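You operate a simulated robot arm through the tools that you are given. There is no shell and no other tool.

You are at the controls of a simulated robot arm. One attempt, no reset.

## Task
Dry the wet display board in the drying oven at sixty degrees.
Fine: tray in, door shut, heat till the sheen is gone, knob off; open the door only under forty degrees.

The check looks at the end state, three seconds after you hand in, the way a careful person would. Anything else that was tipped, shoved, dropped, spilled or broken makes it a failure.

## Robot
A 7-joint arm with a two-finger parallel gripper, fixed in place. Base frame: the origin is at the foot of the arm, x ahead of it, y to its left, z up. Units: mm, degrees, N and s.
With the tool pointing down near the work surface it reaches from about 440 to 920 mm from the base axis. Its first joint turns from -115.0 to 115.0 degrees. Payload 3.91 kg.
Tool frame: the origin (TCP) lies between the finger pads and is the grasp point; the fingertips stand 30 mm ahead of it; z points along the fingers, y is the line along which they close. The gripper opens to 110 mm. The fingers are 20 mm wide and 10 mm thick; the gripper's body (48 by 112 mm) begins 55 mm behind the TCP.
Orientation is told as [roll, pitch, yaw] about the base's x, y, z axes, in that order, counted from this pose: with the fingers straight down and closing along the base's y, the tool's x points along the base's -x, its y along +y and its z along -z.

## Interface
- The arm moves only by the tool drive_tool. Its argument "deltas" is a list of rows, each a list of 3 entries, a list of its own where there are three numbers: the shift along the tool's x, y, z in cm, then the turn, a rotation vector about the tool's x, y, z in degrees, then the opening, from 0 (shut) to 1 (fully open). In form: [[[dx, dy, dz], [rx, ry, rz], jaw], ...]. A call has 1 to 20 rows; each row is the pose to reach, as a shift and turn from the pose commanded when the call began, along the tool's axes at that moment. A row lasts 0.2 s, in which the tool goes at most 50 mm and 8.6 degrees; a call with a longer step from one row to the next is refused whole, and so is a gripper value outside its range. A pose out of reach is approached as far as the arm can. The call stops where the force on the tool passes 40 N (or 10 N more than at its start, if that is more) or the arm is blocked; 0.2 s more then pass. Each finger travels about 153 mm/s and halts on what it meets, pressing with about 32 N; the grip force reading is that of the motor and also rises with nothing between the fingers. The clock runs only during rows and for 0.2 s after the last one: add rows that repeat a pose to give the fingers time. It gives the time, the measured TCP pose, the force on the tool (base axes), the opening and the grip force at its end, in the units of the frame above (readings bear some noise), with the torque about the TCP (base axes, N m) and any sound that the robot's microphone picked up.
- Cameras (640 x 400 px; columns grow to the right, rows downward): "scene" is fixed at [213.9, -645, 1558.2]; the picture's right is [0.90, -0.43, 0.00], its down [-0.22, -0.47, -0.85] and it looks along [0.36, 0.77, -0.52] (base axes); focal length 315 px, centre (320, 200). "wrist" rides on the gripper at [72, 17, -103] in the tool frame; the picture's right is [-0.23, 0.97, 0.00], its down [-0.76, -0.18, -0.62] and it looks along [-0.61, -0.14, 0.78] (tool axes); focal length 222 px, centre (320, 200). There is no depth. A picture from a camera that has moved, and an enlarged one, comes with that camera's place and axes in the base frame and with its lens. The place of the scene camera against the robot may be out by one fixed shift of up to 25 mm in any direction.
- get_image(camera): a new picture of that camera. No time passes.
- move_column(by): slides the trunk up (or, below 0, down) by that many mm; the arm rides with it, the base frame stays. It gives what a move gives, with no picture.
- close_up(camera, box): a new picture of the part [left, top, right, bottom] of that camera's present view, enlarged. No time passes.
- finish_job(): hands the job in; it is judged then, once.

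Places have to be worked out from the pictures, the camera data and where the tool is seen. Open the gripper and draw the arm clear of the work before you hand the job in, unless the task says otherwise.

The tools are called by a JSON object that holds its "name" and its "arguments". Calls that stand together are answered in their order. drive_tool: Moves the arm, as the interface text tells. Its arguments: {"type":"object","properties":{"deltas":{"type":"array"}},"required":["deltas"]} The other tools are called the same way: move_column (by) slides the trunk up or down; get_image (camera) takes a picture; close_up (camera, box) takes an enlarged picture of a part of a camera's view; finish_job () hands the job in.

At the start:

```text
time_s: 0.0
eef_pos: [508.5, -0.7, 1194.2]
ee_rot: [0.0, 0.0, 0.0]
wrist_force: [-0.3, -0.2, 0.4]
wrist_torque: [0.0, 0.03, 0.02]
finger_gap: 110.1
grasp_force: 0.0
trunk travel left (down, up): [-825.0, 165.0]
```

scene: 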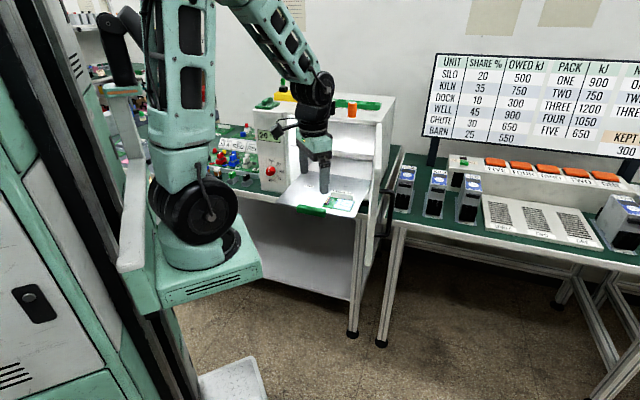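
wrist: 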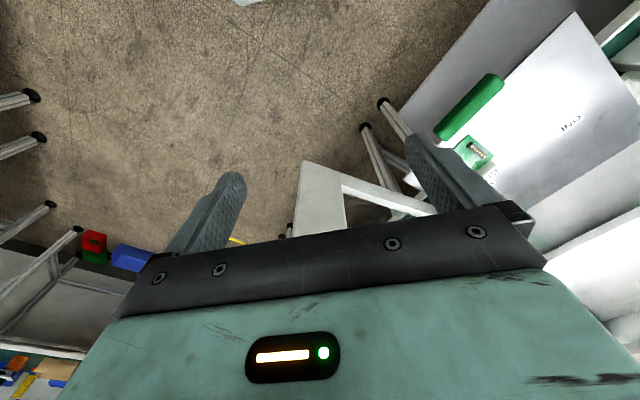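

I start by looking at the oven area in detail; the oven seems to sit straight ahead-left, with a tray pulled out and a small green board on it.

{"name": "close_up", "arguments": {"camera": "scene", "box": [240, 80, 410, 230]}}

{"name": "close_up", "arguments": {"camera": "wrist", "box": [400, 0, 640, 240]}}

{"name": "close_up", "arguments": {"camera": "scene", "box": [60, 60, 280, 200]}}

{"name": "close_up", "arguments": {"camera": "scene", "box": [380, 40, 640, 260]}}

```text
2.67 times, centred on (325, 155) of scene
camera zoom: at [213.9, -645.0, 1558.2], right [0.9, -0.43, 0.0], down [-0.22, -0.47, -0.85], along [0.36, 0.77, -0.52], focal length 840 px, centre (307, 320)
```

zoom: 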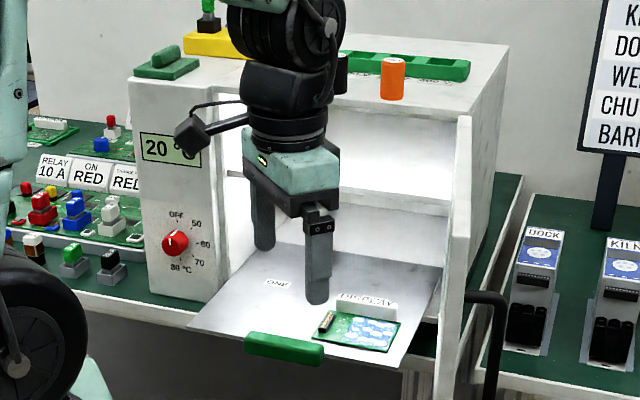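

```text
1.67 times, centred on (520, 120) of wrist
camera zoom: at [436.7, 17.2, 1298.0], right [0.23, 0.97, 0.0], down [0.76, -0.18, 0.62], along [0.61, -0.14, -0.78], focal length 370 px, centre (-13, 333)
```

zoom: 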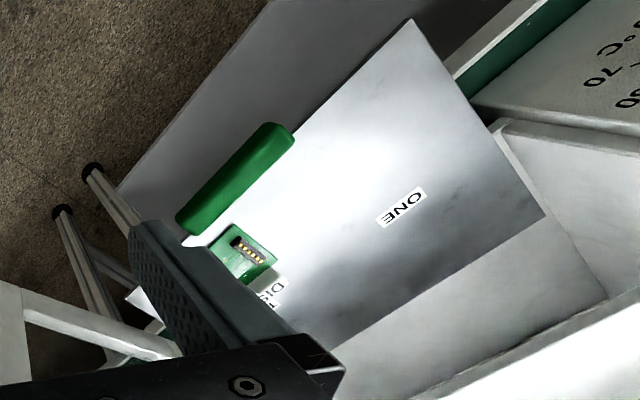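

```text
2.86 times, centred on (170, 130) of scene
camera zoom: at [213.9, -645.0, 1558.2], right [0.9, -0.43, 0.0], down [-0.22, -0.47, -0.85], along [0.36, 0.77, -0.52], focal length 900 px, centre (749, 400)
```

zoom: 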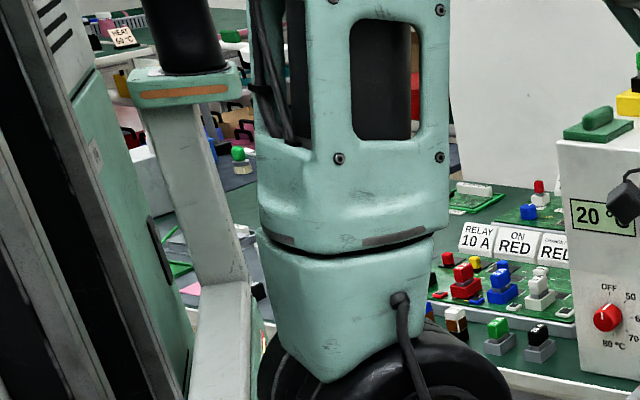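

```text
1.82 times, centred on (510, 150) of scene
camera zoom: at [213.9, -645.0, 1558.2], right [0.9, -0.43, 0.0], down [-0.22, -0.47, -0.85], along [0.36, 0.77, -0.52], focal length 573 px, centre (-26, 291)
```

zoom: 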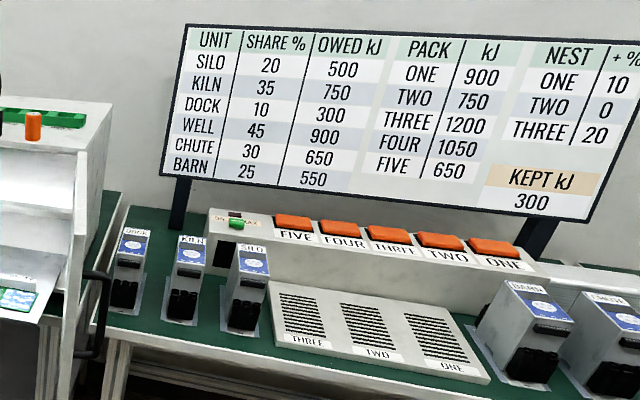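

The tray is pulled out toward the arm at roughly a 45° angle, the door is open on the right, and the knob (OFF) with the 20 °C display is on the left panel. I zoom in on the knob, the board and the door to get the details.

{"name": "close_up", "arguments": {"camera": "scene", "box": [265, 120, 315, 170]}}

{"name": "close_up", "arguments": {"camera": "scene", "box": [290, 170, 400, 240]}}

{"name": "close_up", "arguments": {"camera": "wrist", "box": [540, 0, 640, 100]}}

{"name": "close_up", "arguments": {"camera": "scene", "box": [80, 60, 130, 100]}}

```text
8.00 times, centred on (290, 145) of scene
camera zoom: at [213.9, -645.0, 1558.2], right [0.9, -0.43, 0.0], down [-0.22, -0.47, -0.85], along [0.36, 0.77, -0.52], focal length 2519 px, centre (560, 640)
```

zoom: 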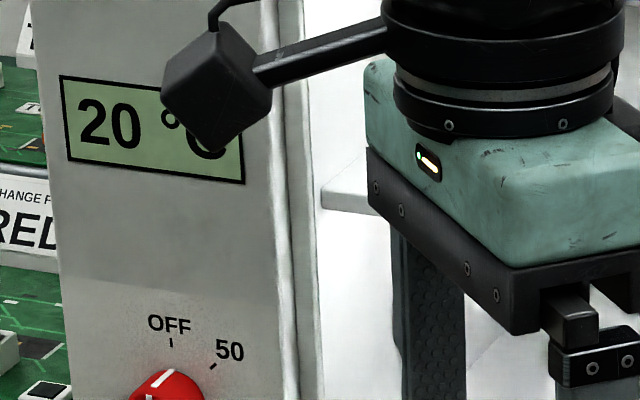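

```text
5.71 times, centred on (345, 205) of scene
camera zoom: at [213.9, -645.0, 1558.2], right [0.9, -0.43, 0.0], down [-0.22, -0.47, -0.85], along [0.36, 0.77, -0.52], focal length 1800 px, centre (177, 171)
```

zoom: 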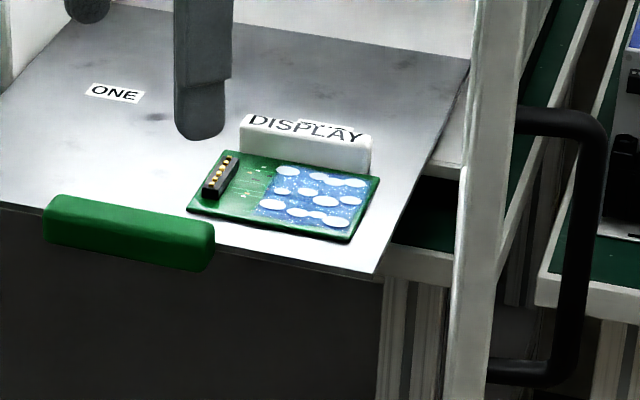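

```text
4.00 times, centred on (590, 50) of wrist
camera zoom: at [436.7, 17.2, 1298.0], right [0.23, 0.97, 0.0], down [0.76, -0.18, 0.62], along [0.61, -0.14, -0.78], focal length 888 px, centre (-760, 800)
```

zoom: 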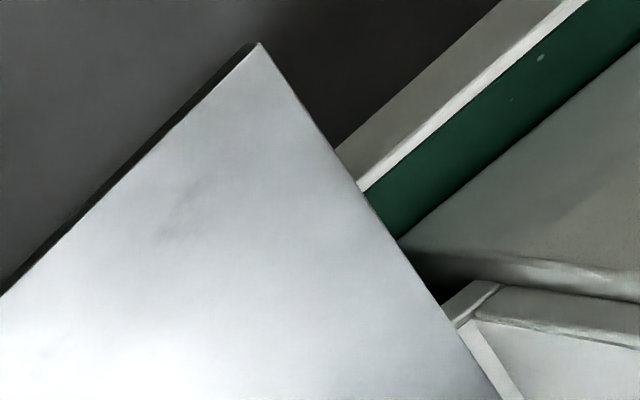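

```text
10.00 times, centred on (105, 80) of scene
camera zoom: at [213.9, -645.0, 1558.2], right [0.9, -0.43, 0.0], down [-0.22, -0.47, -0.85], along [0.36, 0.77, -0.52], focal length 3149 px, centre (2470, 1400)
```

zoom: 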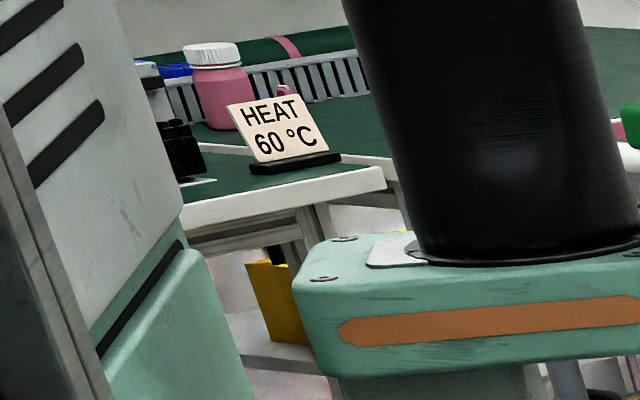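

The board's wet sheen (blue patch with droplets) is visible, and the knob sits at OFF with 60 a quarter turn clockwise. I yaw the tool 45° to face the oven, so the wrist camera can survey it.

{"name": "drive_tool", "arguments": {"deltas": [[[0, 0, 0], [0, 0, -7.5], 1], [[0, 0, 0], [0, 0, -15], 1], [[0, 0, 0], [0, 0, -22.5], 1], [[0, 0, 0], [0, 0, -30], 1], [[0, 0, 0], [0, 0, -37.5], 1], [[0, 0, 0], [0, 0, -45], 1]]}}

{"name": "get_image", "arguments": {"camera": "wrist"}}

{"name": "get_image", "arguments": {"camera": "scene"}}

```text
time_s: 1.4
eef_pos: [509.4, -0.1, 1193.7]
ee_rot: [0.1, 0.1, 45.0]
wrist_force: [-0.2, -1.1, -0.5]
wrist_torque: [-0.01, -0.01, 0.02]
finger_gap: 109.6
grasp_force: 0.1
trunk travel left (down, up): [-825.0, 165.0]
```

```text
taken
camera wrist: at [447.0, -39.4, 1298.1], right [-0.53, 0.85, 0.0], down [0.66, 0.41, 0.62], along [0.53, 0.33, -0.78], focal length 222 px, centre (320, 200)
```

wrist: 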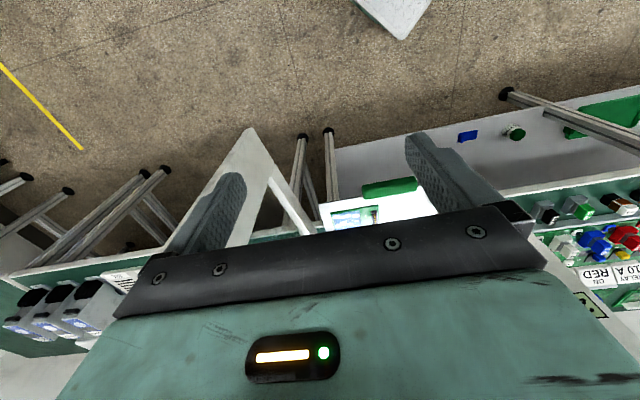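

```text
taken
```

scene: 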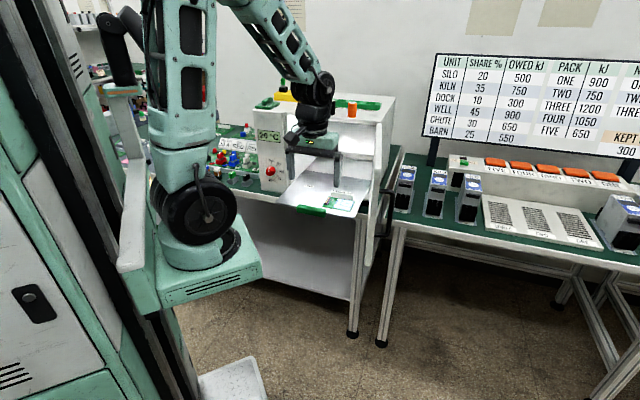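

The wrist camera needs more tilt to see the oven front. I tilt the tool forward 40° about its y while keeping the TCP roughly in place and slightly up/back.

{"name": "drive_tool", "arguments": {"deltas": [[[0.5, 0, -1], [0, -7, 0], 1], [[1, 0, -2], [0, -14, 0], 1], [[1.5, 0, -3], [0, -21, 0], 1], [[2, 0, -4], [0, -28, 0], 1], [[2.5, 0, -5], [0, -35, 0], 1], [[3, 0, -6], [0, -42, 0], 1]]}}

{"name": "get_image", "arguments": {"camera": "wrist"}}

{"name": "get_image", "arguments": {"camera": "scene"}}

```text
time_s: 2.8
eef_pos: [525.9, -21.8, 1288.1]
ee_rot: [0.1, -41.9, 45.0]
wrist_force: [0.5, 0.5, 0.2]
wrist_torque: [0.01, -0.04, 0.02]
finger_gap: 110.2
grasp_force: 0.0
out of reach, approached as far as the arm can: row 4, 5, 6
trunk travel left (down, up): [-825.0, 165.0]
```

```text
taken
camera wrist: at [427.3, -96.6, 1316.6], right [-0.57, 0.81, 0.15], down [0.23, -0.02, 0.97], along [0.79, 0.59, -0.18], focal length 222 px, centre (320, 200)
```

wrist: 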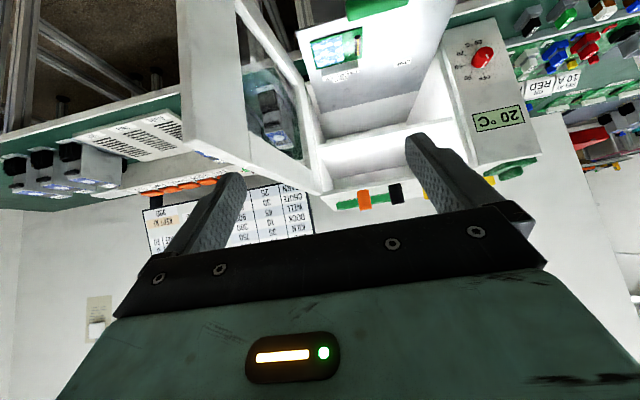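

```text
taken
```

scene: 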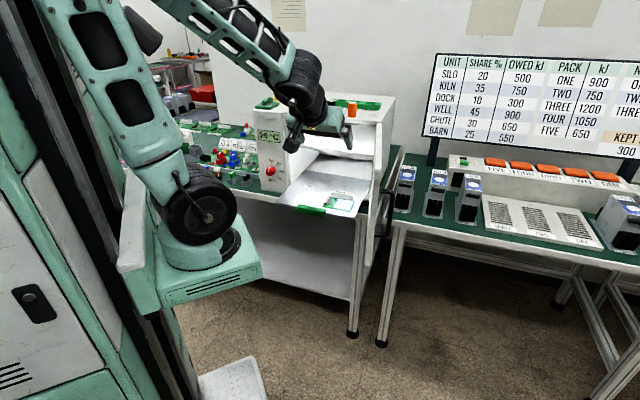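

Very useful view (upside down). I enlarge parts of it to measure the knob, door, handle and tray.

{"name": "close_up", "arguments": {"camera": "wrist", "box": [280, 0, 440, 100]}}

{"name": "close_up", "arguments": {"camera": "wrist", "box": [420, 10, 560, 200]}}

{"name": "close_up", "arguments": {"camera": "wrist", "box": [160, 0, 420, 220]}}

```text
4.00 times, centred on (360, 50) of wrist
camera zoom: at [427.3, -96.6, 1316.6], right [-0.57, 0.81, 0.15], down [0.23, -0.02, 0.97], along [0.79, 0.59, -0.18], focal length 888 px, centre (160, 800)
```

zoom: 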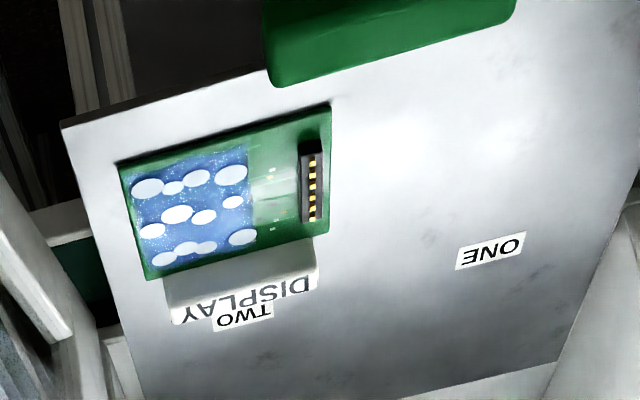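

```text
2.11 times, centred on (490, 105) of wrist
camera zoom: at [427.3, -96.6, 1316.6], right [-0.57, 0.81, 0.15], down [0.23, -0.02, 0.97], along [0.79, 0.59, -0.18], focal length 468 px, centre (-38, 400)
```

zoom: 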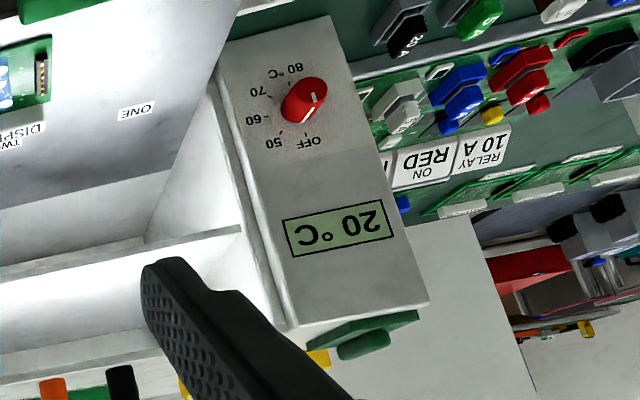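

```text
1.82 times, centred on (290, 110) of wrist
camera zoom: at [427.3, -96.6, 1316.6], right [-0.57, 0.81, 0.15], down [0.23, -0.02, 0.97], along [0.79, 0.59, -0.18], focal length 404 px, centre (374, 364)
```

zoom: 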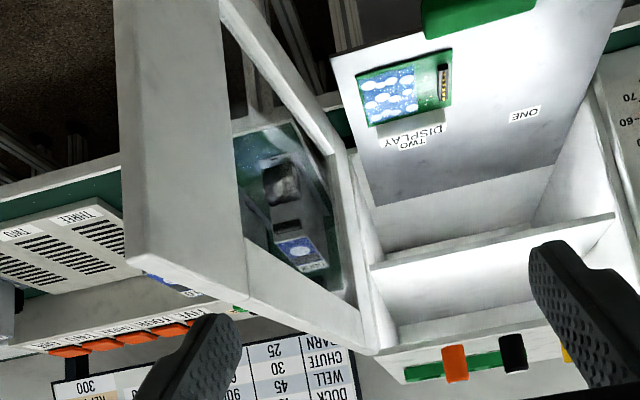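

The door has a glass window and the tray plane works out near z≈943. I zoom on the scene's door area and on the panel to pin down the door and oven front plane.

{"name": "close_up", "arguments": {"camera": "scene", "box": [340, 90, 420, 270]}}

{"name": "close_up", "arguments": {"camera": "scene", "box": [250, 80, 330, 220]}}

{"name": "close_up", "arguments": {"camera": "wrist", "box": [160, 0, 340, 200]}}

```text
2.22 times, centred on (380, 180) of scene
camera zoom: at [213.9, -645.0, 1558.2], right [0.9, -0.43, 0.0], down [-0.22, -0.47, -0.85], along [0.36, 0.77, -0.52], focal length 700 px, centre (187, 244)
```

zoom: 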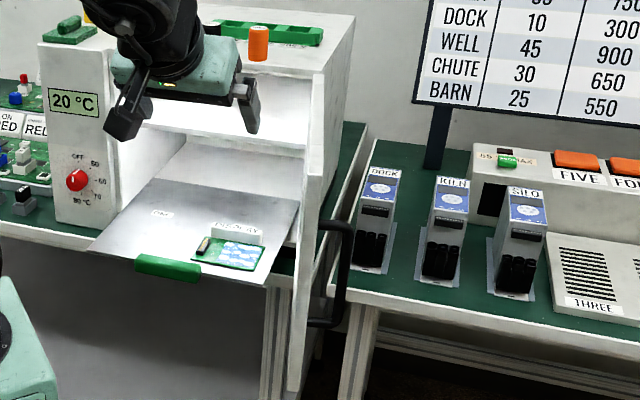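

```text
2.86 times, centred on (290, 150) of scene
camera zoom: at [213.9, -645.0, 1558.2], right [0.9, -0.43, 0.0], down [-0.22, -0.47, -0.85], along [0.36, 0.77, -0.52], focal length 900 px, centre (406, 343)
```

zoom: 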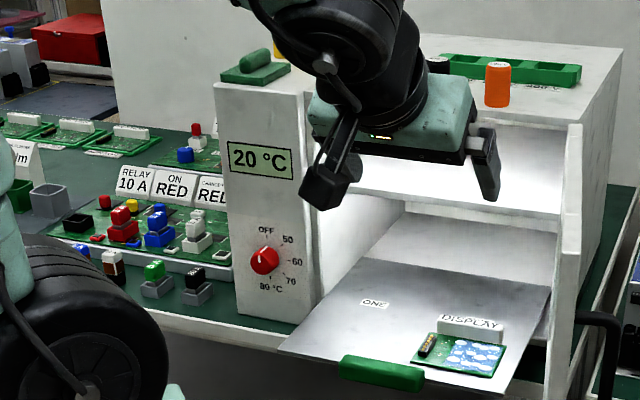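

```text
2.00 times, centred on (250, 100) of wrist
camera zoom: at [427.3, -96.6, 1316.6], right [-0.57, 0.81, 0.15], down [0.23, -0.02, 0.97], along [0.79, 0.59, -0.18], focal length 444 px, centre (460, 400)
```

zoom: 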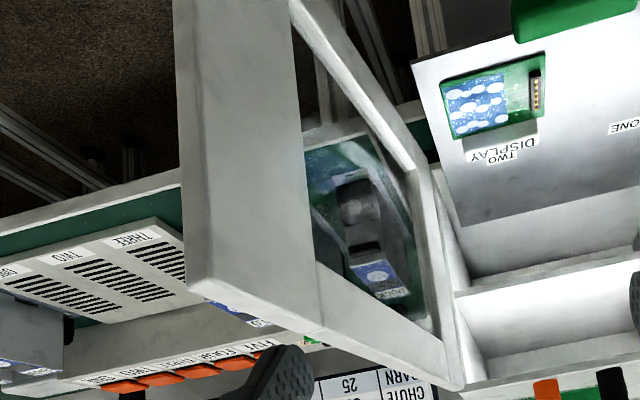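

Triangulating gives: tray plane z≈943, tray front edge from about (498,321) to (699,112), oven front-right top corner about (846,220,1215), door free edge about (650,-75). For a good vertical baseline on the knob I lower the trunk 150 mm (the tool is well clear of the door edge) and look again.

{"name": "move_column", "arguments": {"by": -150}}

{"name": "get_image", "arguments": {"camera": "wrist"}}

{"name": "get_image", "arguments": {"camera": "scene"}}

```text
time_s: 4.5
eef_pos: [525.4, -22.6, 1137.5]
ee_rot: [0.1, -41.8, 45.1]
wrist_force: [0.4, -0.1, 0.0]
wrist_torque: [-0.03, -0.01, -0.03]
finger_gap: 110.1
grasp_force: 0.1
trunk travel left (down, up): [-675.0, 315.0]
```

```text
taken
camera wrist: at [427.0, -96.4, 1166.7], right [-0.57, 0.81, 0.15], down [0.23, -0.02, 0.97], along [0.79, 0.59, -0.18], focal length 222 px, centre (320, 200)
```

wrist: 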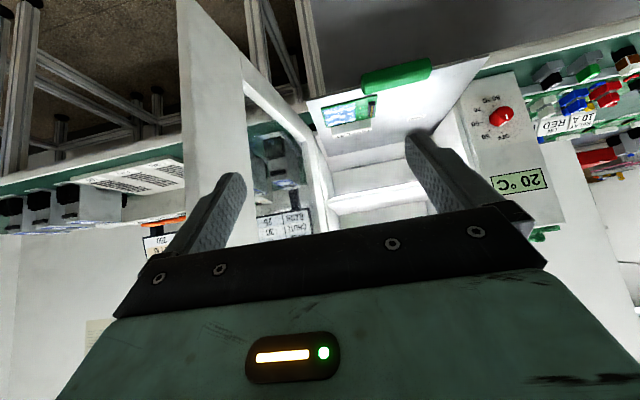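

```text
taken
```

scene: 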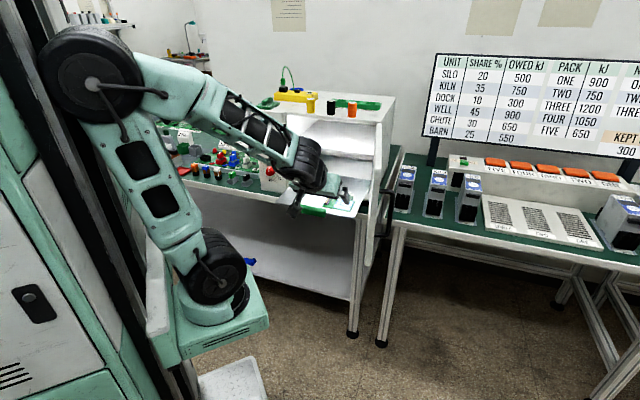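

I take enlargements of this lower view to measure the panel, knob, handle and door.

{"name": "close_up", "arguments": {"camera": "wrist", "box": [440, 50, 600, 250]}}

{"name": "close_up", "arguments": {"camera": "wrist", "box": [300, 40, 500, 240]}}

{"name": "close_up", "arguments": {"camera": "wrist", "box": [160, 0, 360, 250]}}

```text
2.00 times, centred on (520, 150) of wrist
camera zoom: at [427.0, -96.4, 1166.7], right [-0.57, 0.81, 0.15], down [0.23, -0.02, 0.97], along [0.79, 0.59, -0.18], focal length 444 px, centre (-80, 300)
```

zoom: 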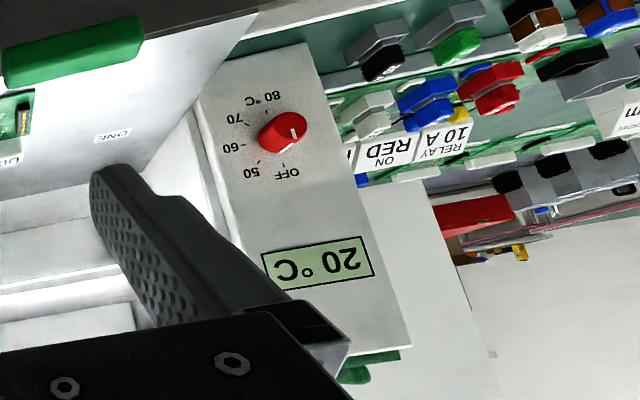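

```text
2.00 times, centred on (400, 140) of wrist
camera zoom: at [427.0, -96.4, 1166.7], right [-0.57, 0.81, 0.15], down [0.23, -0.02, 0.97], along [0.79, 0.59, -0.18], focal length 444 px, centre (160, 320)
```

zoom: 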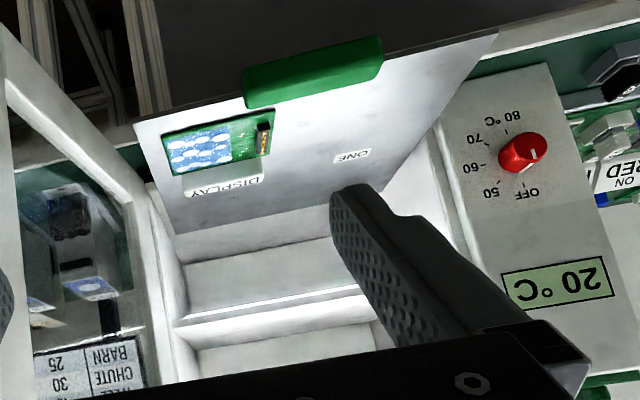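

```text
1.60 times, centred on (260, 125) of wrist
camera zoom: at [427.0, -96.4, 1166.7], right [-0.57, 0.81, 0.15], down [0.23, -0.02, 0.97], along [0.79, 0.59, -0.18], focal length 355 px, centre (416, 320)
```

zoom: 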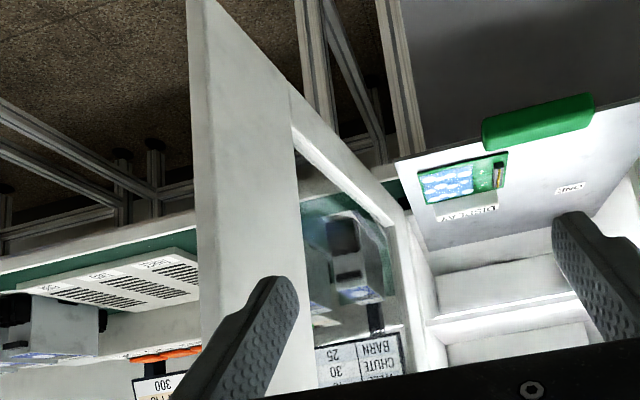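

Triangulating with the two trunk heights: oven front plane at q=(x+y)/√2≈760, knob base ≈(551,518,968), tray plane z≈923, tray front edge q≈592 with the handle centred at p=(x−y)/√2≈262 and top ≈934; door hinge ≈(846,220), free edge ≈(669,−73). I'll return the tool to vertical first, as the tray is best pushed with vertical fingers.

{"name": "drive_tool", "arguments": {"deltas": [[[0, 0, 0], [0, 7, 0], 1], [[0, 0, 0], [0, 14, 0], 1], [[0, 0, 0], [0, 21, 0], 1], [[0, 0, 0], [0, 28, 0], 0.8], [[0, 0, 0], [0, 35, 0], 0.6], [[0, 0, 0], [0, 42, 0], 0.5]]}}

```text
time_s: 6.0
eef_pos: [524.5, -22.3, 1137.1]
ee_rot: [0.0, 0.1, 44.9]
wrist_force: [-0.3, -0.5, -0.4]
wrist_torque: [0.0, -0.02, 0.02]
finger_gap: 55.1
grasp_force: 0.2
trunk travel left (down, up): [-675.0, 315.0]
```

The tool is vertical again at (524,−22,1137). I move sideways and forward to p≈262, q≈510, then down to z≈1000 in front of the tray handle, and look.

{"name": "drive_tool", "arguments": {"deltas": [[[-2.5, 2, 0], [0, 0, 0], 0.5], [[-5, 4, 0], [0, 0, 0], 0.5], [[-7.5, 6, 1], [0, 0, 0], 0.5], [[-10, 8, 3], [0, 0, 0], 0.5], [[-12.5, 10, 6], [0, 0, 0], 0.5], [[-14, 11.5, 9], [0, 0, 0], 0.5], [[-15, 12.5, 12], [0, 0, 0], 0.5], [[-15.5, 12.5, 13.7], [0, 0, 0], 0.5]]}}

{"name": "get_image", "arguments": {"camera": "wrist"}}

{"name": "get_image", "arguments": {"camera": "scene"}}

```text
time_s: 7.8
eef_pos: [544.1, 177.5, 999.3]
ee_rot: [-0.1, 0.0, 45.0]
wrist_force: [-0.3, -0.1, -0.2]
wrist_torque: [0.02, -0.01, 0.0]
finger_gap: 55.0
grasp_force: 0.0
trunk travel left (down, up): [-675.0, 315.0]
```

```text
taken
camera wrist: at [482.3, 139.3, 1103.1], right [-0.53, 0.85, 0.0], down [0.67, 0.41, 0.62], along [0.53, 0.33, -0.78], focal length 222 px, centre (320, 200)
```

wrist: 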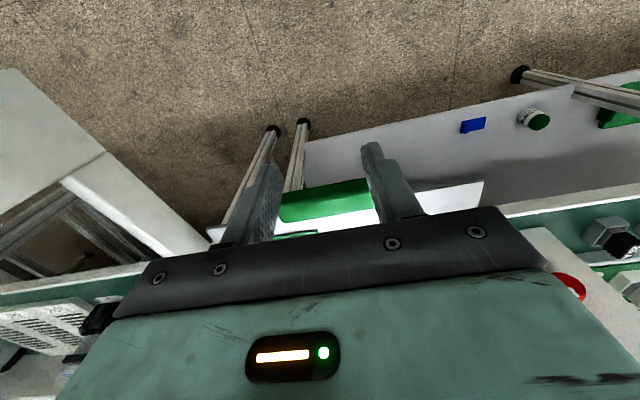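

```text
taken
```

scene: 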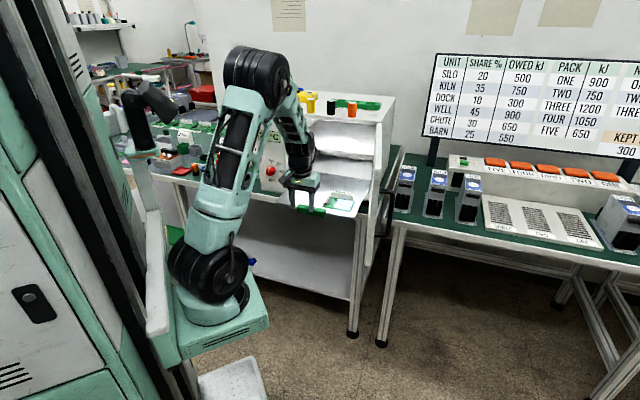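

The fingers are in front of and above the handle. I zoom on the handle and fingers for an exact contact estimate.

{"name": "close_up", "arguments": {"camera": "wrist", "box": [230, 130, 410, 250]}}

{"name": "close_up", "arguments": {"camera": "scene", "box": [270, 150, 390, 230]}}

```text
3.33 times, centred on (320, 190) of wrist
camera zoom: at [482.3, 139.3, 1103.1], right [-0.53, 0.85, 0.0], down [0.67, 0.41, 0.62], along [0.53, 0.33, -0.78], focal length 740 px, centre (320, 233)
```

zoom: 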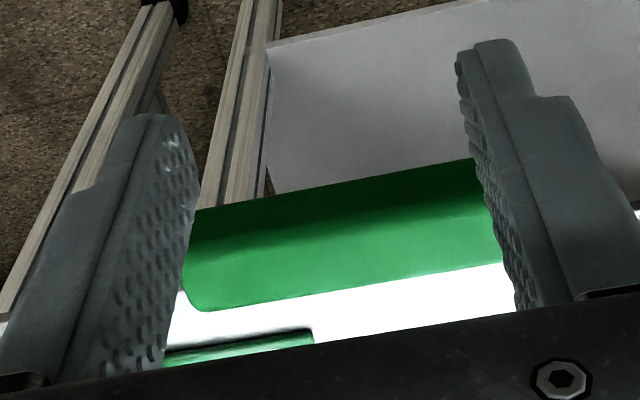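

```text
5.00 times, centred on (330, 190) of scene
camera zoom: at [213.9, -645.0, 1558.2], right [0.9, -0.43, 0.0], down [-0.22, -0.47, -0.85], along [0.36, 0.77, -0.52], focal length 1575 px, centre (270, 250)
```

zoom: 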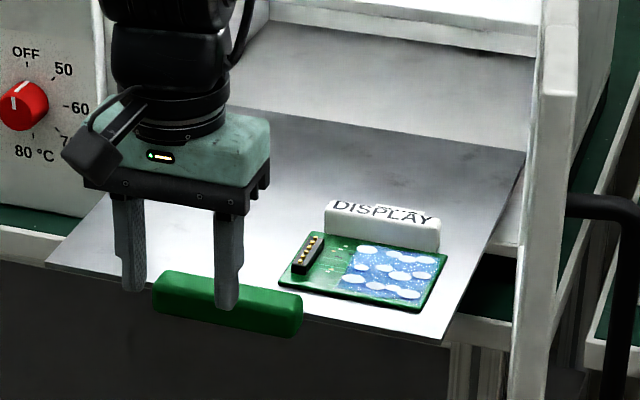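

The handle is about z 918–934, front face at q≈563, p≈210–317. I descend so the fingertips sit at z≈919 and close up to about 5 mm from the handle's front face.

{"name": "drive_tool", "arguments": {"deltas": [[[0, -0.2, 1.5], [0, 0, 0], 0.5], [[0, -0.4, 3], [0, 0, 0], 0.5], [[0, -0.4, 4.5], [0, 0, 0], 0.5], [[0, -0.4, 5.0], [0, 0, 0], 0.5], [[-1.2, -0.4, 5.0], [0, 0, 0], 0.5], [[-2.4, -0.4, 5.0], [0, 0, 0], 0.5], [[-3.5, -0.4, 5.0], [0, 0, 0], 0.5]]}}

{"name": "close_up", "arguments": {"camera": "wrist", "box": [200, 100, 440, 260]}}

{"name": "close_up", "arguments": {"camera": "scene", "box": [270, 150, 390, 230]}}

```text
time_s: 9.3
eef_pos: [573.8, 198.1, 950.5]
ee_rot: [0.1, 0.1, 45.0]
wrist_force: [0.3, 0.8, -0.1]
wrist_torque: [-0.01, 0.01, 0.01]
finger_gap: 54.7
grasp_force: 0.1
trunk travel left (down, up): [-675.0, 315.0]
```

```text
2.50 times, centred on (320, 180) of wrist
camera zoom: at [511.2, 159.5, 1053.7], right [-0.53, 0.85, 0.0], down [0.67, 0.41, 0.62], along [0.53, 0.33, -0.78], focal length 555 px, centre (320, 250)
```

zoom: 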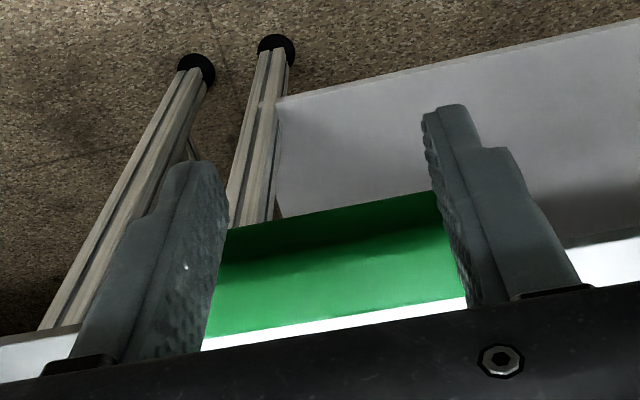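

```text
5.00 times, centred on (330, 190) of scene
camera zoom: at [213.9, -645.0, 1558.2], right [0.9, -0.43, 0.0], down [-0.22, -0.47, -0.85], along [0.36, 0.77, -0.52], focal length 1575 px, centre (270, 250)
```

zoom: 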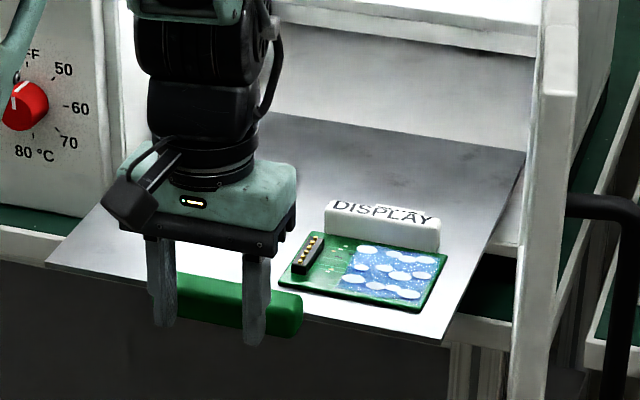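

Fingertips are just in front of the handle with slight overlap below it. I push the tray in slowly, 8 mm per row, for 150 mm and watch the force.

{"name": "drive_tool", "arguments": {"deltas": [[[-0.3, 0, 0], [0, 0, 0], 0.5], [[-0.8, 0, 0], [0, 0, 0], 0.5], [[-1.5, 0, 0], [0, 0, 0], 0.5], [[-2.3, 0, 0], [0, 0, 0], 0.5], [[-3.1, 0, 0], [0, 0, 0], 0.5], [[-3.9, 0, 0], [0, 0, 0], 0.5], [[-4.7, 0, 0], [0, 0, 0], 0.5], [[-5.5, 0, 0], [0, 0, 0], 0.5], [[-6.3, 0, 0], [0, 0, 0], 0.5], [[-7.1, 0, 0], [0, 0, 0], 0.5], [[-7.9, 0, 0], [0, 0, 0], 0.5], [[-8.7, 0, 0], [0, 0, 0], 0.5], [[-9.5, 0, 0], [0, 0, 0], 0.5], [[-10.3, 0, 0], [0, 0, 0], 0.5], [[-11.1, 0, 0], [0, 0, 0], 0.5], [[-11.9, 0, 0], [0, 0, 0], 0.5], [[-12.7, 0, 0], [0, 0, 0], 0.5], [[-13.5, 0, 0], [0, 0, 0], 0.5], [[-14.2, 0, 0], [0, 0, 0], 0.5], [[-14.7, 0, 0], [0, 0, 0], 0.5]]}}

{"name": "get_image", "arguments": {"camera": "wrist"}}

{"name": "close_up", "arguments": {"camera": "scene", "box": [270, 110, 400, 240]}}

```text
time_s: 13.6
eef_pos: [677.1, 301.2, 951.3]
ee_rot: [0.0, 0.1, 45.1]
wrist_force: [-1.3, -0.7, -0.3]
wrist_torque: [0.0, 0.02, -0.03]
finger_gap: 55.0
grasp_force: 0.1
trunk travel left (down, up): [-675.0, 315.0]
```

```text
taken
camera wrist: at [614.8, 262.5, 1054.1], right [-0.53, 0.85, 0.0], down [0.67, 0.41, 0.62], along [0.53, 0.33, -0.78], focal length 222 px, centre (320, 200)
```

wrist: 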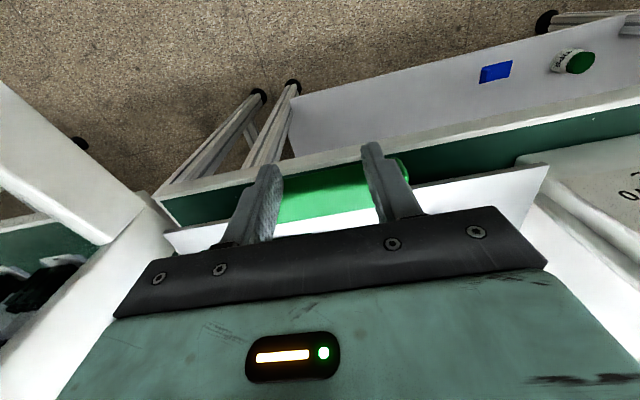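

```text
3.08 times, centred on (335, 175) of scene
camera zoom: at [213.9, -645.0, 1558.2], right [0.9, -0.43, 0.0], down [-0.22, -0.47, -0.85], along [0.36, 0.77, -0.52], focal length 969 px, centre (274, 277)
```

zoom: 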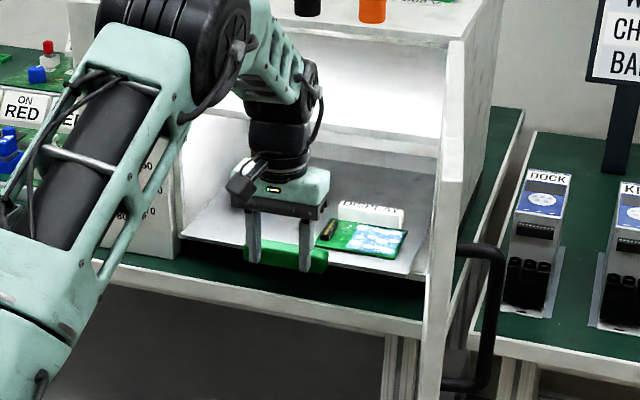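

The tray slid 139 mm with barely any force and the board stayed put. With a vertical tool the wrist would hit the oven's upper shelf/top before the tray is home, so I back off 4 cm and tilt the tool 45° forward to finish the push with the fingertips.

{"name": "drive_tool", "arguments": {"deltas": [[[1.5, 0, 0], [0, 0, 0], 0.5], [[3, 0, 0], [0, 0, 0], 0.5], [[4, 0, 0], [0, 0, 0], 0.5], [[4, 0, 0], [0, -7.5, 0], 0.5], [[4, 0, 0], [0, -15, 0], 0.5], [[4, 0, 0], [0, -22.5, 0], 0.5], [[4, 0, 0], [0, -30, 0], 0.5], [[4, 0, 0], [0, -37.5, 0], 0.5], [[4, 0, 0], [0, -45, 0], 0.5], [[4, 0, 0.5], [0, -52, 0], 0.5], [[4, 0, 1], [0, -60, 0], 0.5]]}}

{"name": "get_image", "arguments": {"camera": "wrist"}}

{"name": "close_up", "arguments": {"camera": "scene", "box": [270, 110, 400, 240]}}

```text
time_s: 15.9
eef_pos: [648.5, 272.9, 940.6]
ee_rot: [0.1, -60.0, 45.1]
wrist_force: [0.2, -1.5, -0.1]
wrist_torque: [-0.04, 0.0, 0.01]
finger_gap: 54.9
grasp_force: 0.0
trunk travel left (down, up): [-675.0, 315.0]
```

```text
taken
camera wrist: at [548.6, 197.0, 929.8], right [-0.61, 0.77, 0.2], down [0.01, -0.24, 0.97], along [0.79, 0.59, 0.13], focal length 222 px, centre (320, 200)
```

wrist: 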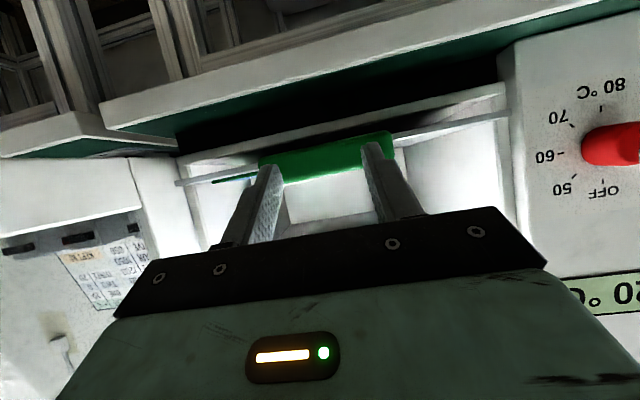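

```text
3.08 times, centred on (335, 175) of scene
camera zoom: at [213.9, -645.0, 1558.2], right [0.9, -0.43, 0.0], down [-0.22, -0.47, -0.85], along [0.36, 0.77, -0.52], focal length 969 px, centre (274, 277)
```

zoom: 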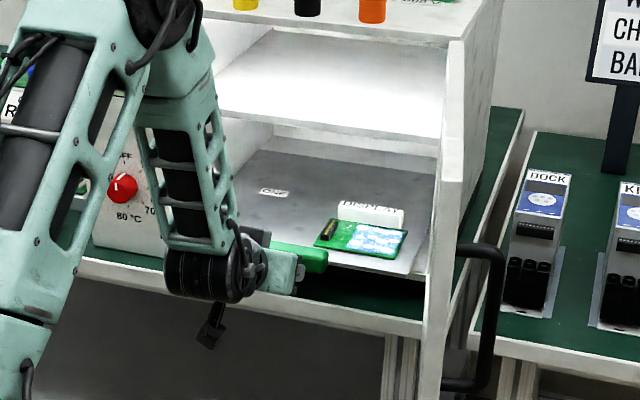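

At 60° tilt the wrist is well clear of the oven. I lower 8 mm so the fingertip edge meets the handle at z≈926 and push on another ~50 mm.

{"name": "drive_tool", "arguments": {"deltas": [[[0.096, 0, 0.633], [0, 0, 0], 0.5], [[0.193, 0, 1.266], [0, 0, 0], 0.5], [[-0.107, 0, 1.786], [0, 0, 0], 0.5], [[-0.407, 0, 2.305], [0, 0, 0], 0.5], [[-0.707, 0, 2.825], [0, 0, 0], 0.5], [[-1.007, 0, 3.344], [0, 0, 0], 0.5], [[-1.307, 0, 3.864], [0, 0, 0], 0.5], [[-1.607, 0, 4.384], [0, 0, 0], 0.5], [[-1.907, 0, 4.903], [0, 0, 0], 0.5], [[-2.207, 0, 5.423], [0, 0, 0], 0.5], [[-2.507, 0, 5.942], [0, 0, 0], 0.5], [[-2.807, 0, 6.462], [0, 0, 0], 0.5]]}}

{"name": "get_image", "arguments": {"camera": "wrist"}}

{"name": "close_up", "arguments": {"camera": "scene", "box": [270, 110, 400, 240]}}

```text
time_s: 18.6
eef_pos: [697.6, 323.9, 932.7]
ee_rot: [0.1, -60.0, 44.9]
wrist_force: [-0.4, -0.8, -0.7]
wrist_torque: [0.0, -0.01, -0.02]
finger_gap: 55.2
grasp_force: 0.1
trunk travel left (down, up): [-675.0, 315.0]
```

```text
taken
camera wrist: at [598.3, 247.7, 921.8], right [-0.61, 0.77, 0.2], down [0.02, -0.24, 0.97], along [0.79, 0.59, 0.13], focal length 222 px, centre (320, 200)
```

wrist: 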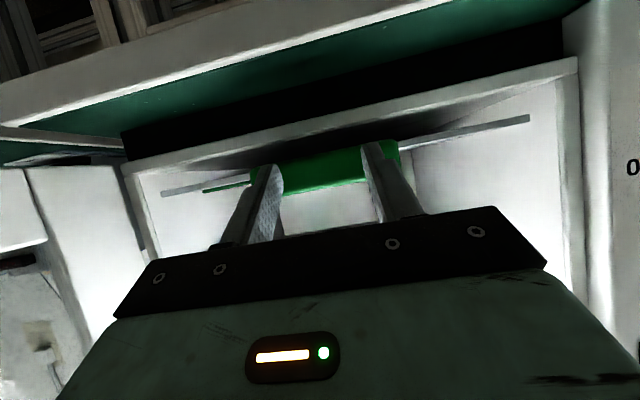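

```text
3.08 times, centred on (335, 175) of scene
camera zoom: at [213.9, -645.0, 1558.2], right [0.9, -0.43, 0.0], down [-0.22, -0.47, -0.85], along [0.36, 0.77, -0.52], focal length 969 px, centre (274, 277)
```

zoom: 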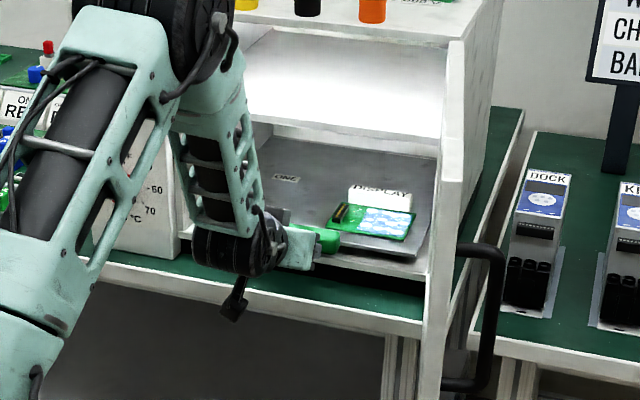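

The tray front is now inside the opening, handle front about q≈753. I push a further 24 mm gently, so the handle is inside the door plane, watching for a stop.

{"name": "drive_tool", "arguments": {"deltas": [[[-0.25, 0, 0.433], [0, 0, 0], 0.5], [[-0.5, 0, 0.866], [0, 0, 0], 0.5], [[-0.75, 0, 1.299], [0, 0, 0], 0.5], [[-1.0, 0, 1.732], [0, 0, 0], 0.5], [[-1.2, 0, 2.078], [0, 0, 0], 0.5]]}}

{"name": "get_image", "arguments": {"camera": "wrist"}}

{"name": "close_up", "arguments": {"camera": "scene", "box": [310, 140, 390, 220]}}

```text
time_s: 19.8
eef_pos: [715.6, 340.9, 933.4]
ee_rot: [0.1, -59.9, 44.9]
wrist_force: [-0.8, -0.8, -0.8]
wrist_torque: [-0.01, 0.0, 0.0]
finger_gap: 55.0
grasp_force: 0.1
trunk travel left (down, up): [-675.0, 315.0]
```

```text
taken
camera wrist: at [615.9, 264.1, 922.5], right [-0.61, 0.77, 0.2], down [0.02, -0.24, 0.97], along [0.79, 0.59, 0.13], focal length 222 px, centre (320, 200)
```

wrist: 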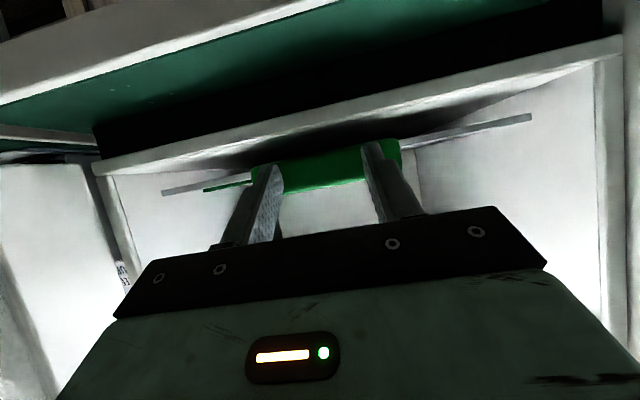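

```text
5.00 times, centred on (350, 180) of scene
camera zoom: at [213.9, -645.0, 1558.2], right [0.9, -0.43, 0.0], down [-0.22, -0.47, -0.85], along [0.36, 0.77, -0.52], focal length 1575 px, centre (170, 300)
```

zoom: 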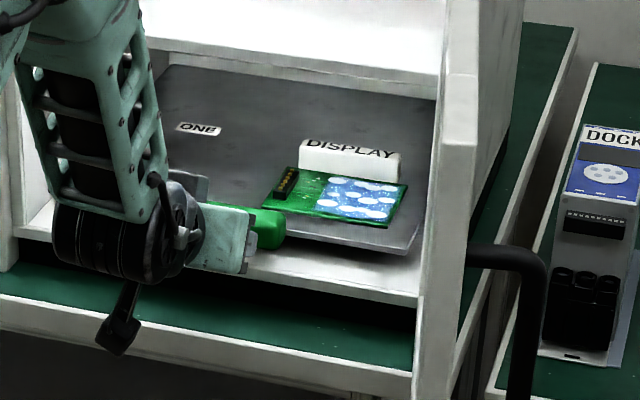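

Still no resistance; handle front is about q≈778. I continue in small steps up to 20 mm more to find the tray's end stop.

{"name": "drive_tool", "arguments": {"deltas": [[[-0.2, 0, 0.346], [0, 0, 0], 0.5], [[-0.4, 0, 0.693], [0, 0, 0], 0.5], [[-0.6, 0, 1.039], [0, 0, 0], 0.5], [[-0.8, 0, 1.386], [0, 0, 0], 0.5], [[-1.0, 0, 1.732], [0, 0, 0], 0.5]]}}

{"name": "get_image", "arguments": {"camera": "wrist"}}

{"name": "close_up", "arguments": {"camera": "scene", "box": [310, 140, 390, 220]}}

```text
time_s: 20.7
eef_pos: [723.1, 346.6, 930.9]
ee_rot: [0.2, -59.3, 44.7]
wrist_force: [-16.2, -16.6, 8.9]
wrist_torque: [0.04, -0.07, -0.1]
finger_gap: 55.0
grasp_force: 0.0
trunk travel left (down, up): [-675.0, 315.0]
stopped in row 4: the force on the tool passed its limit at 48 N (the readings are from after the stop); the commanded pose is now the measured one
```

```text
taken
camera wrist: at [622.0, 269.9, 921.2], right [-0.61, 0.77, 0.2], down [0.02, -0.23, 0.97], along [0.79, 0.59, 0.12], focal length 222 px, centre (320, 200)
```

wrist: 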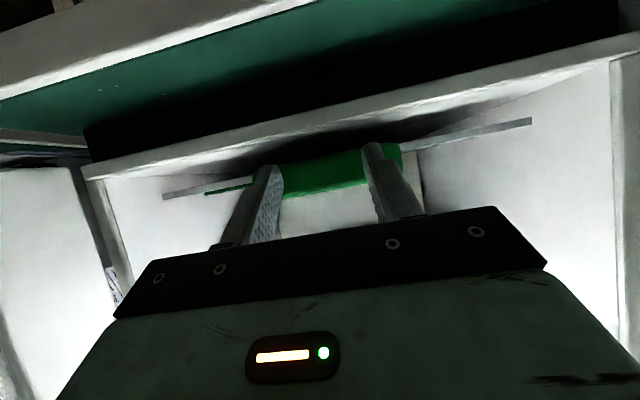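

```text
5.00 times, centred on (350, 180) of scene
camera zoom: at [213.9, -645.0, 1558.2], right [0.9, -0.43, 0.0], down [-0.22, -0.47, -0.85], along [0.36, 0.77, -0.52], focal length 1575 px, centre (170, 300)
```

zoom: 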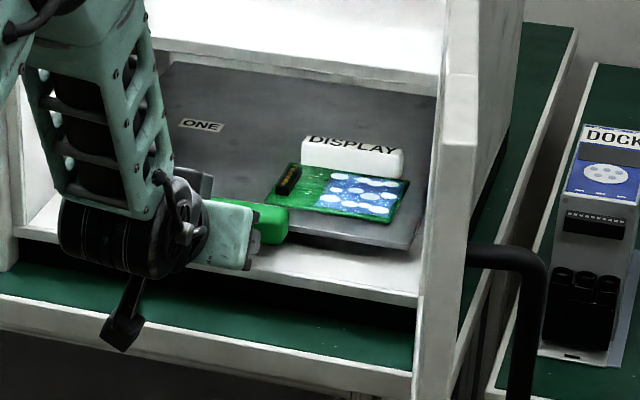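

The tray met its stop (handle front now about q≈787, well inside the oven). I back off 11 cm and bring the tool upright again.

{"name": "drive_tool", "arguments": {"deltas": [[[0.5, 0, -0.866], [0, 0, 0], 0.5], [[1.5, 0, -2.598], [0, 0, 0], 0.5], [[3, 0, -5.196], [0, 0, 0], 0.5], [[4.5, 0, -7.794], [0, 0, 0], 0.5], [[5.5, 0, -9.526], [0, 0, 0], 0.4], [[5.5, 0, -9.526], [0, 7.5, 0], 0.2], [[5.5, 0, -9.526], [0, 15, 0], 0], [[5.5, 0, -9.526], [0, 22.5, 0], 0], [[5.5, 0, -9.526], [0, 30, 0], 0], [[5.5, 0, -9.526], [0, 37.5, 0], 0], [[5.5, 0, -9.526], [0, 45, 0], 0], [[5.5, 0, -9.526], [0, 52.5, 0], 0], [[5.5, 0, -9.526], [0, 60, 0], 0]]}}

{"name": "close_up", "arguments": {"camera": "scene", "box": [250, 90, 420, 240]}}

```text
time_s: 23.5
eef_pos: [645.3, 271.2, 931.1]
ee_rot: [0.1, 0.6, 44.9]
wrist_force: [0.2, 0.1, 0.8]
wrist_torque: [0.0, 0.0, -0.01]
finger_gap: 0.0
grasp_force: 31.7
trunk travel left (down, up): [-675.0, 315.0]
```

```text
2.67 times, centred on (335, 165) of scene
camera zoom: at [213.9, -645.0, 1558.2], right [0.9, -0.43, 0.0], down [-0.22, -0.47, -0.85], along [0.36, 0.77, -0.52], focal length 840 px, centre (280, 293)
```

zoom: 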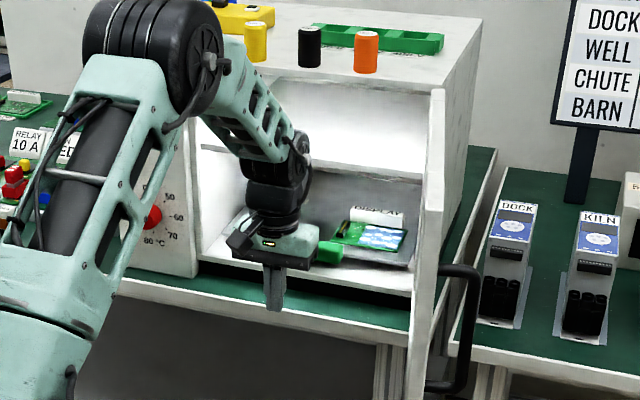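

Tray is in; yellow, black and orange containers stand near the oven-top front edge, so I keep clear of them. I draw the tool back 20 cm and up, then raise the trunk so the fingers clear the door's top.

{"name": "drive_tool", "arguments": {"deltas": [[[3, 0, -1.5], [0, 0, 0], 0], [[7, 0, -3.5], [0, 0, 0], 0], [[11, 0, -5.5], [0, 0, 0], 0], [[15, 0, -7.5], [0, 0, 0], 0], [[18.5, 0, -9.5], [0, 0, 0], 0], [[20, 0, -10], [0, 0, 0], 0]]}}

{"name": "move_column", "arguments": {"by": 260}}

{"name": "get_image", "arguments": {"camera": "wrist"}}

{"name": "get_image", "arguments": {"camera": "scene"}}

```text
time_s: 24.9
eef_pos: [505.8, 130.1, 1032.6]
ee_rot: [0.2, 0.4, 45.0]
wrist_force: [-0.1, -0.2, 0.4]
wrist_torque: [0.02, -0.02, 0.02]
finger_gap: 0.0
grasp_force: 31.3
trunk travel left (down, up): [-675.0, 315.0]
```

```text
time_s: 27.6
eef_pos: [506.3, 129.7, 1291.9]
ee_rot: [0.1, 0.6, 45.2]
wrist_force: [0.1, -0.1, 0.5]
wrist_torque: [0.02, -0.02, -0.03]
finger_gap: 0.1
grasp_force: 31.7
trunk travel left (down, up): [-935.0, 55.0]
```

```text
taken
camera wrist: at [444.6, 91.6, 1396.0], right [-0.53, 0.85, 0.0], down [0.67, 0.42, 0.62], along [0.52, 0.33, -0.79], focal length 222 px, centre (320, 200)
```

wrist: 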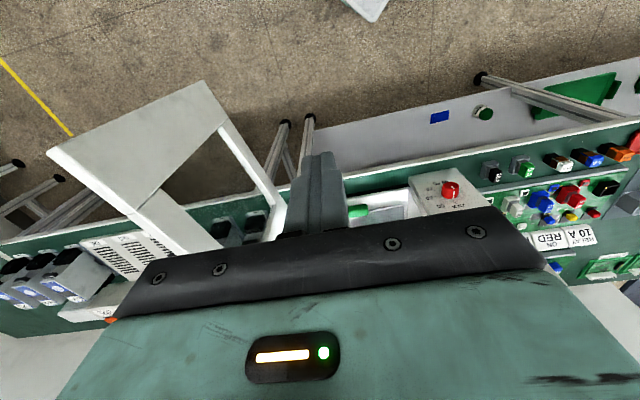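

```text
taken
```

scene: 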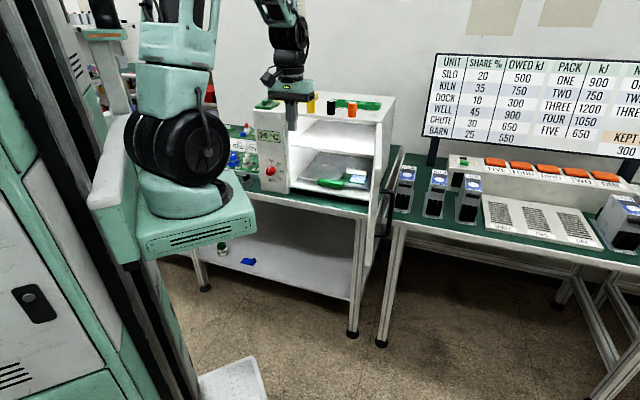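

The door is now visible from above. I enlarge it to fix its edge and angle.

{"name": "close_up", "arguments": {"camera": "wrist", "box": [20, 60, 300, 270]}}

{"name": "close_up", "arguments": {"camera": "scene", "box": [330, 90, 420, 250]}}

```text
1.90 times, centred on (160, 165) of wrist
camera zoom: at [444.6, 91.6, 1396.0], right [-0.53, 0.85, 0.0], down [0.67, 0.42, 0.62], along [0.52, 0.33, -0.79], focal length 423 px, centre (625, 267)
```

zoom: 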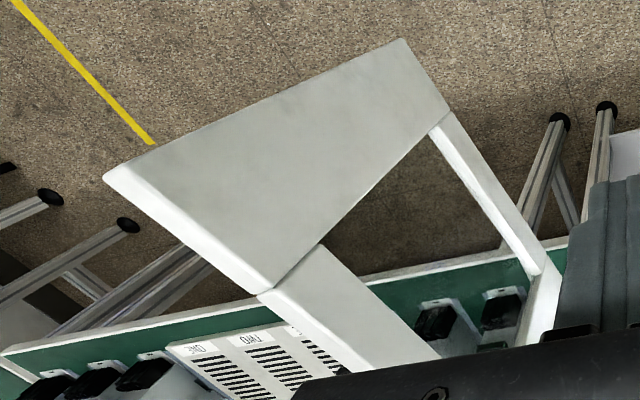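

```text
2.50 times, centred on (375, 170) of scene
camera zoom: at [213.9, -645.0, 1558.2], right [0.9, -0.43, 0.0], down [-0.22, -0.47, -0.85], along [0.36, 0.77, -0.52], focal length 787 px, centre (182, 275)
```

zoom: 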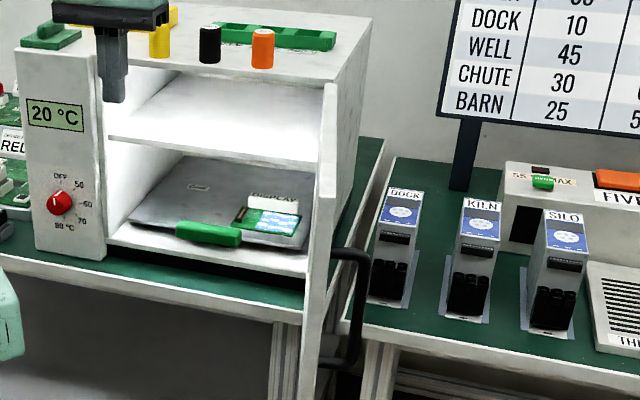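

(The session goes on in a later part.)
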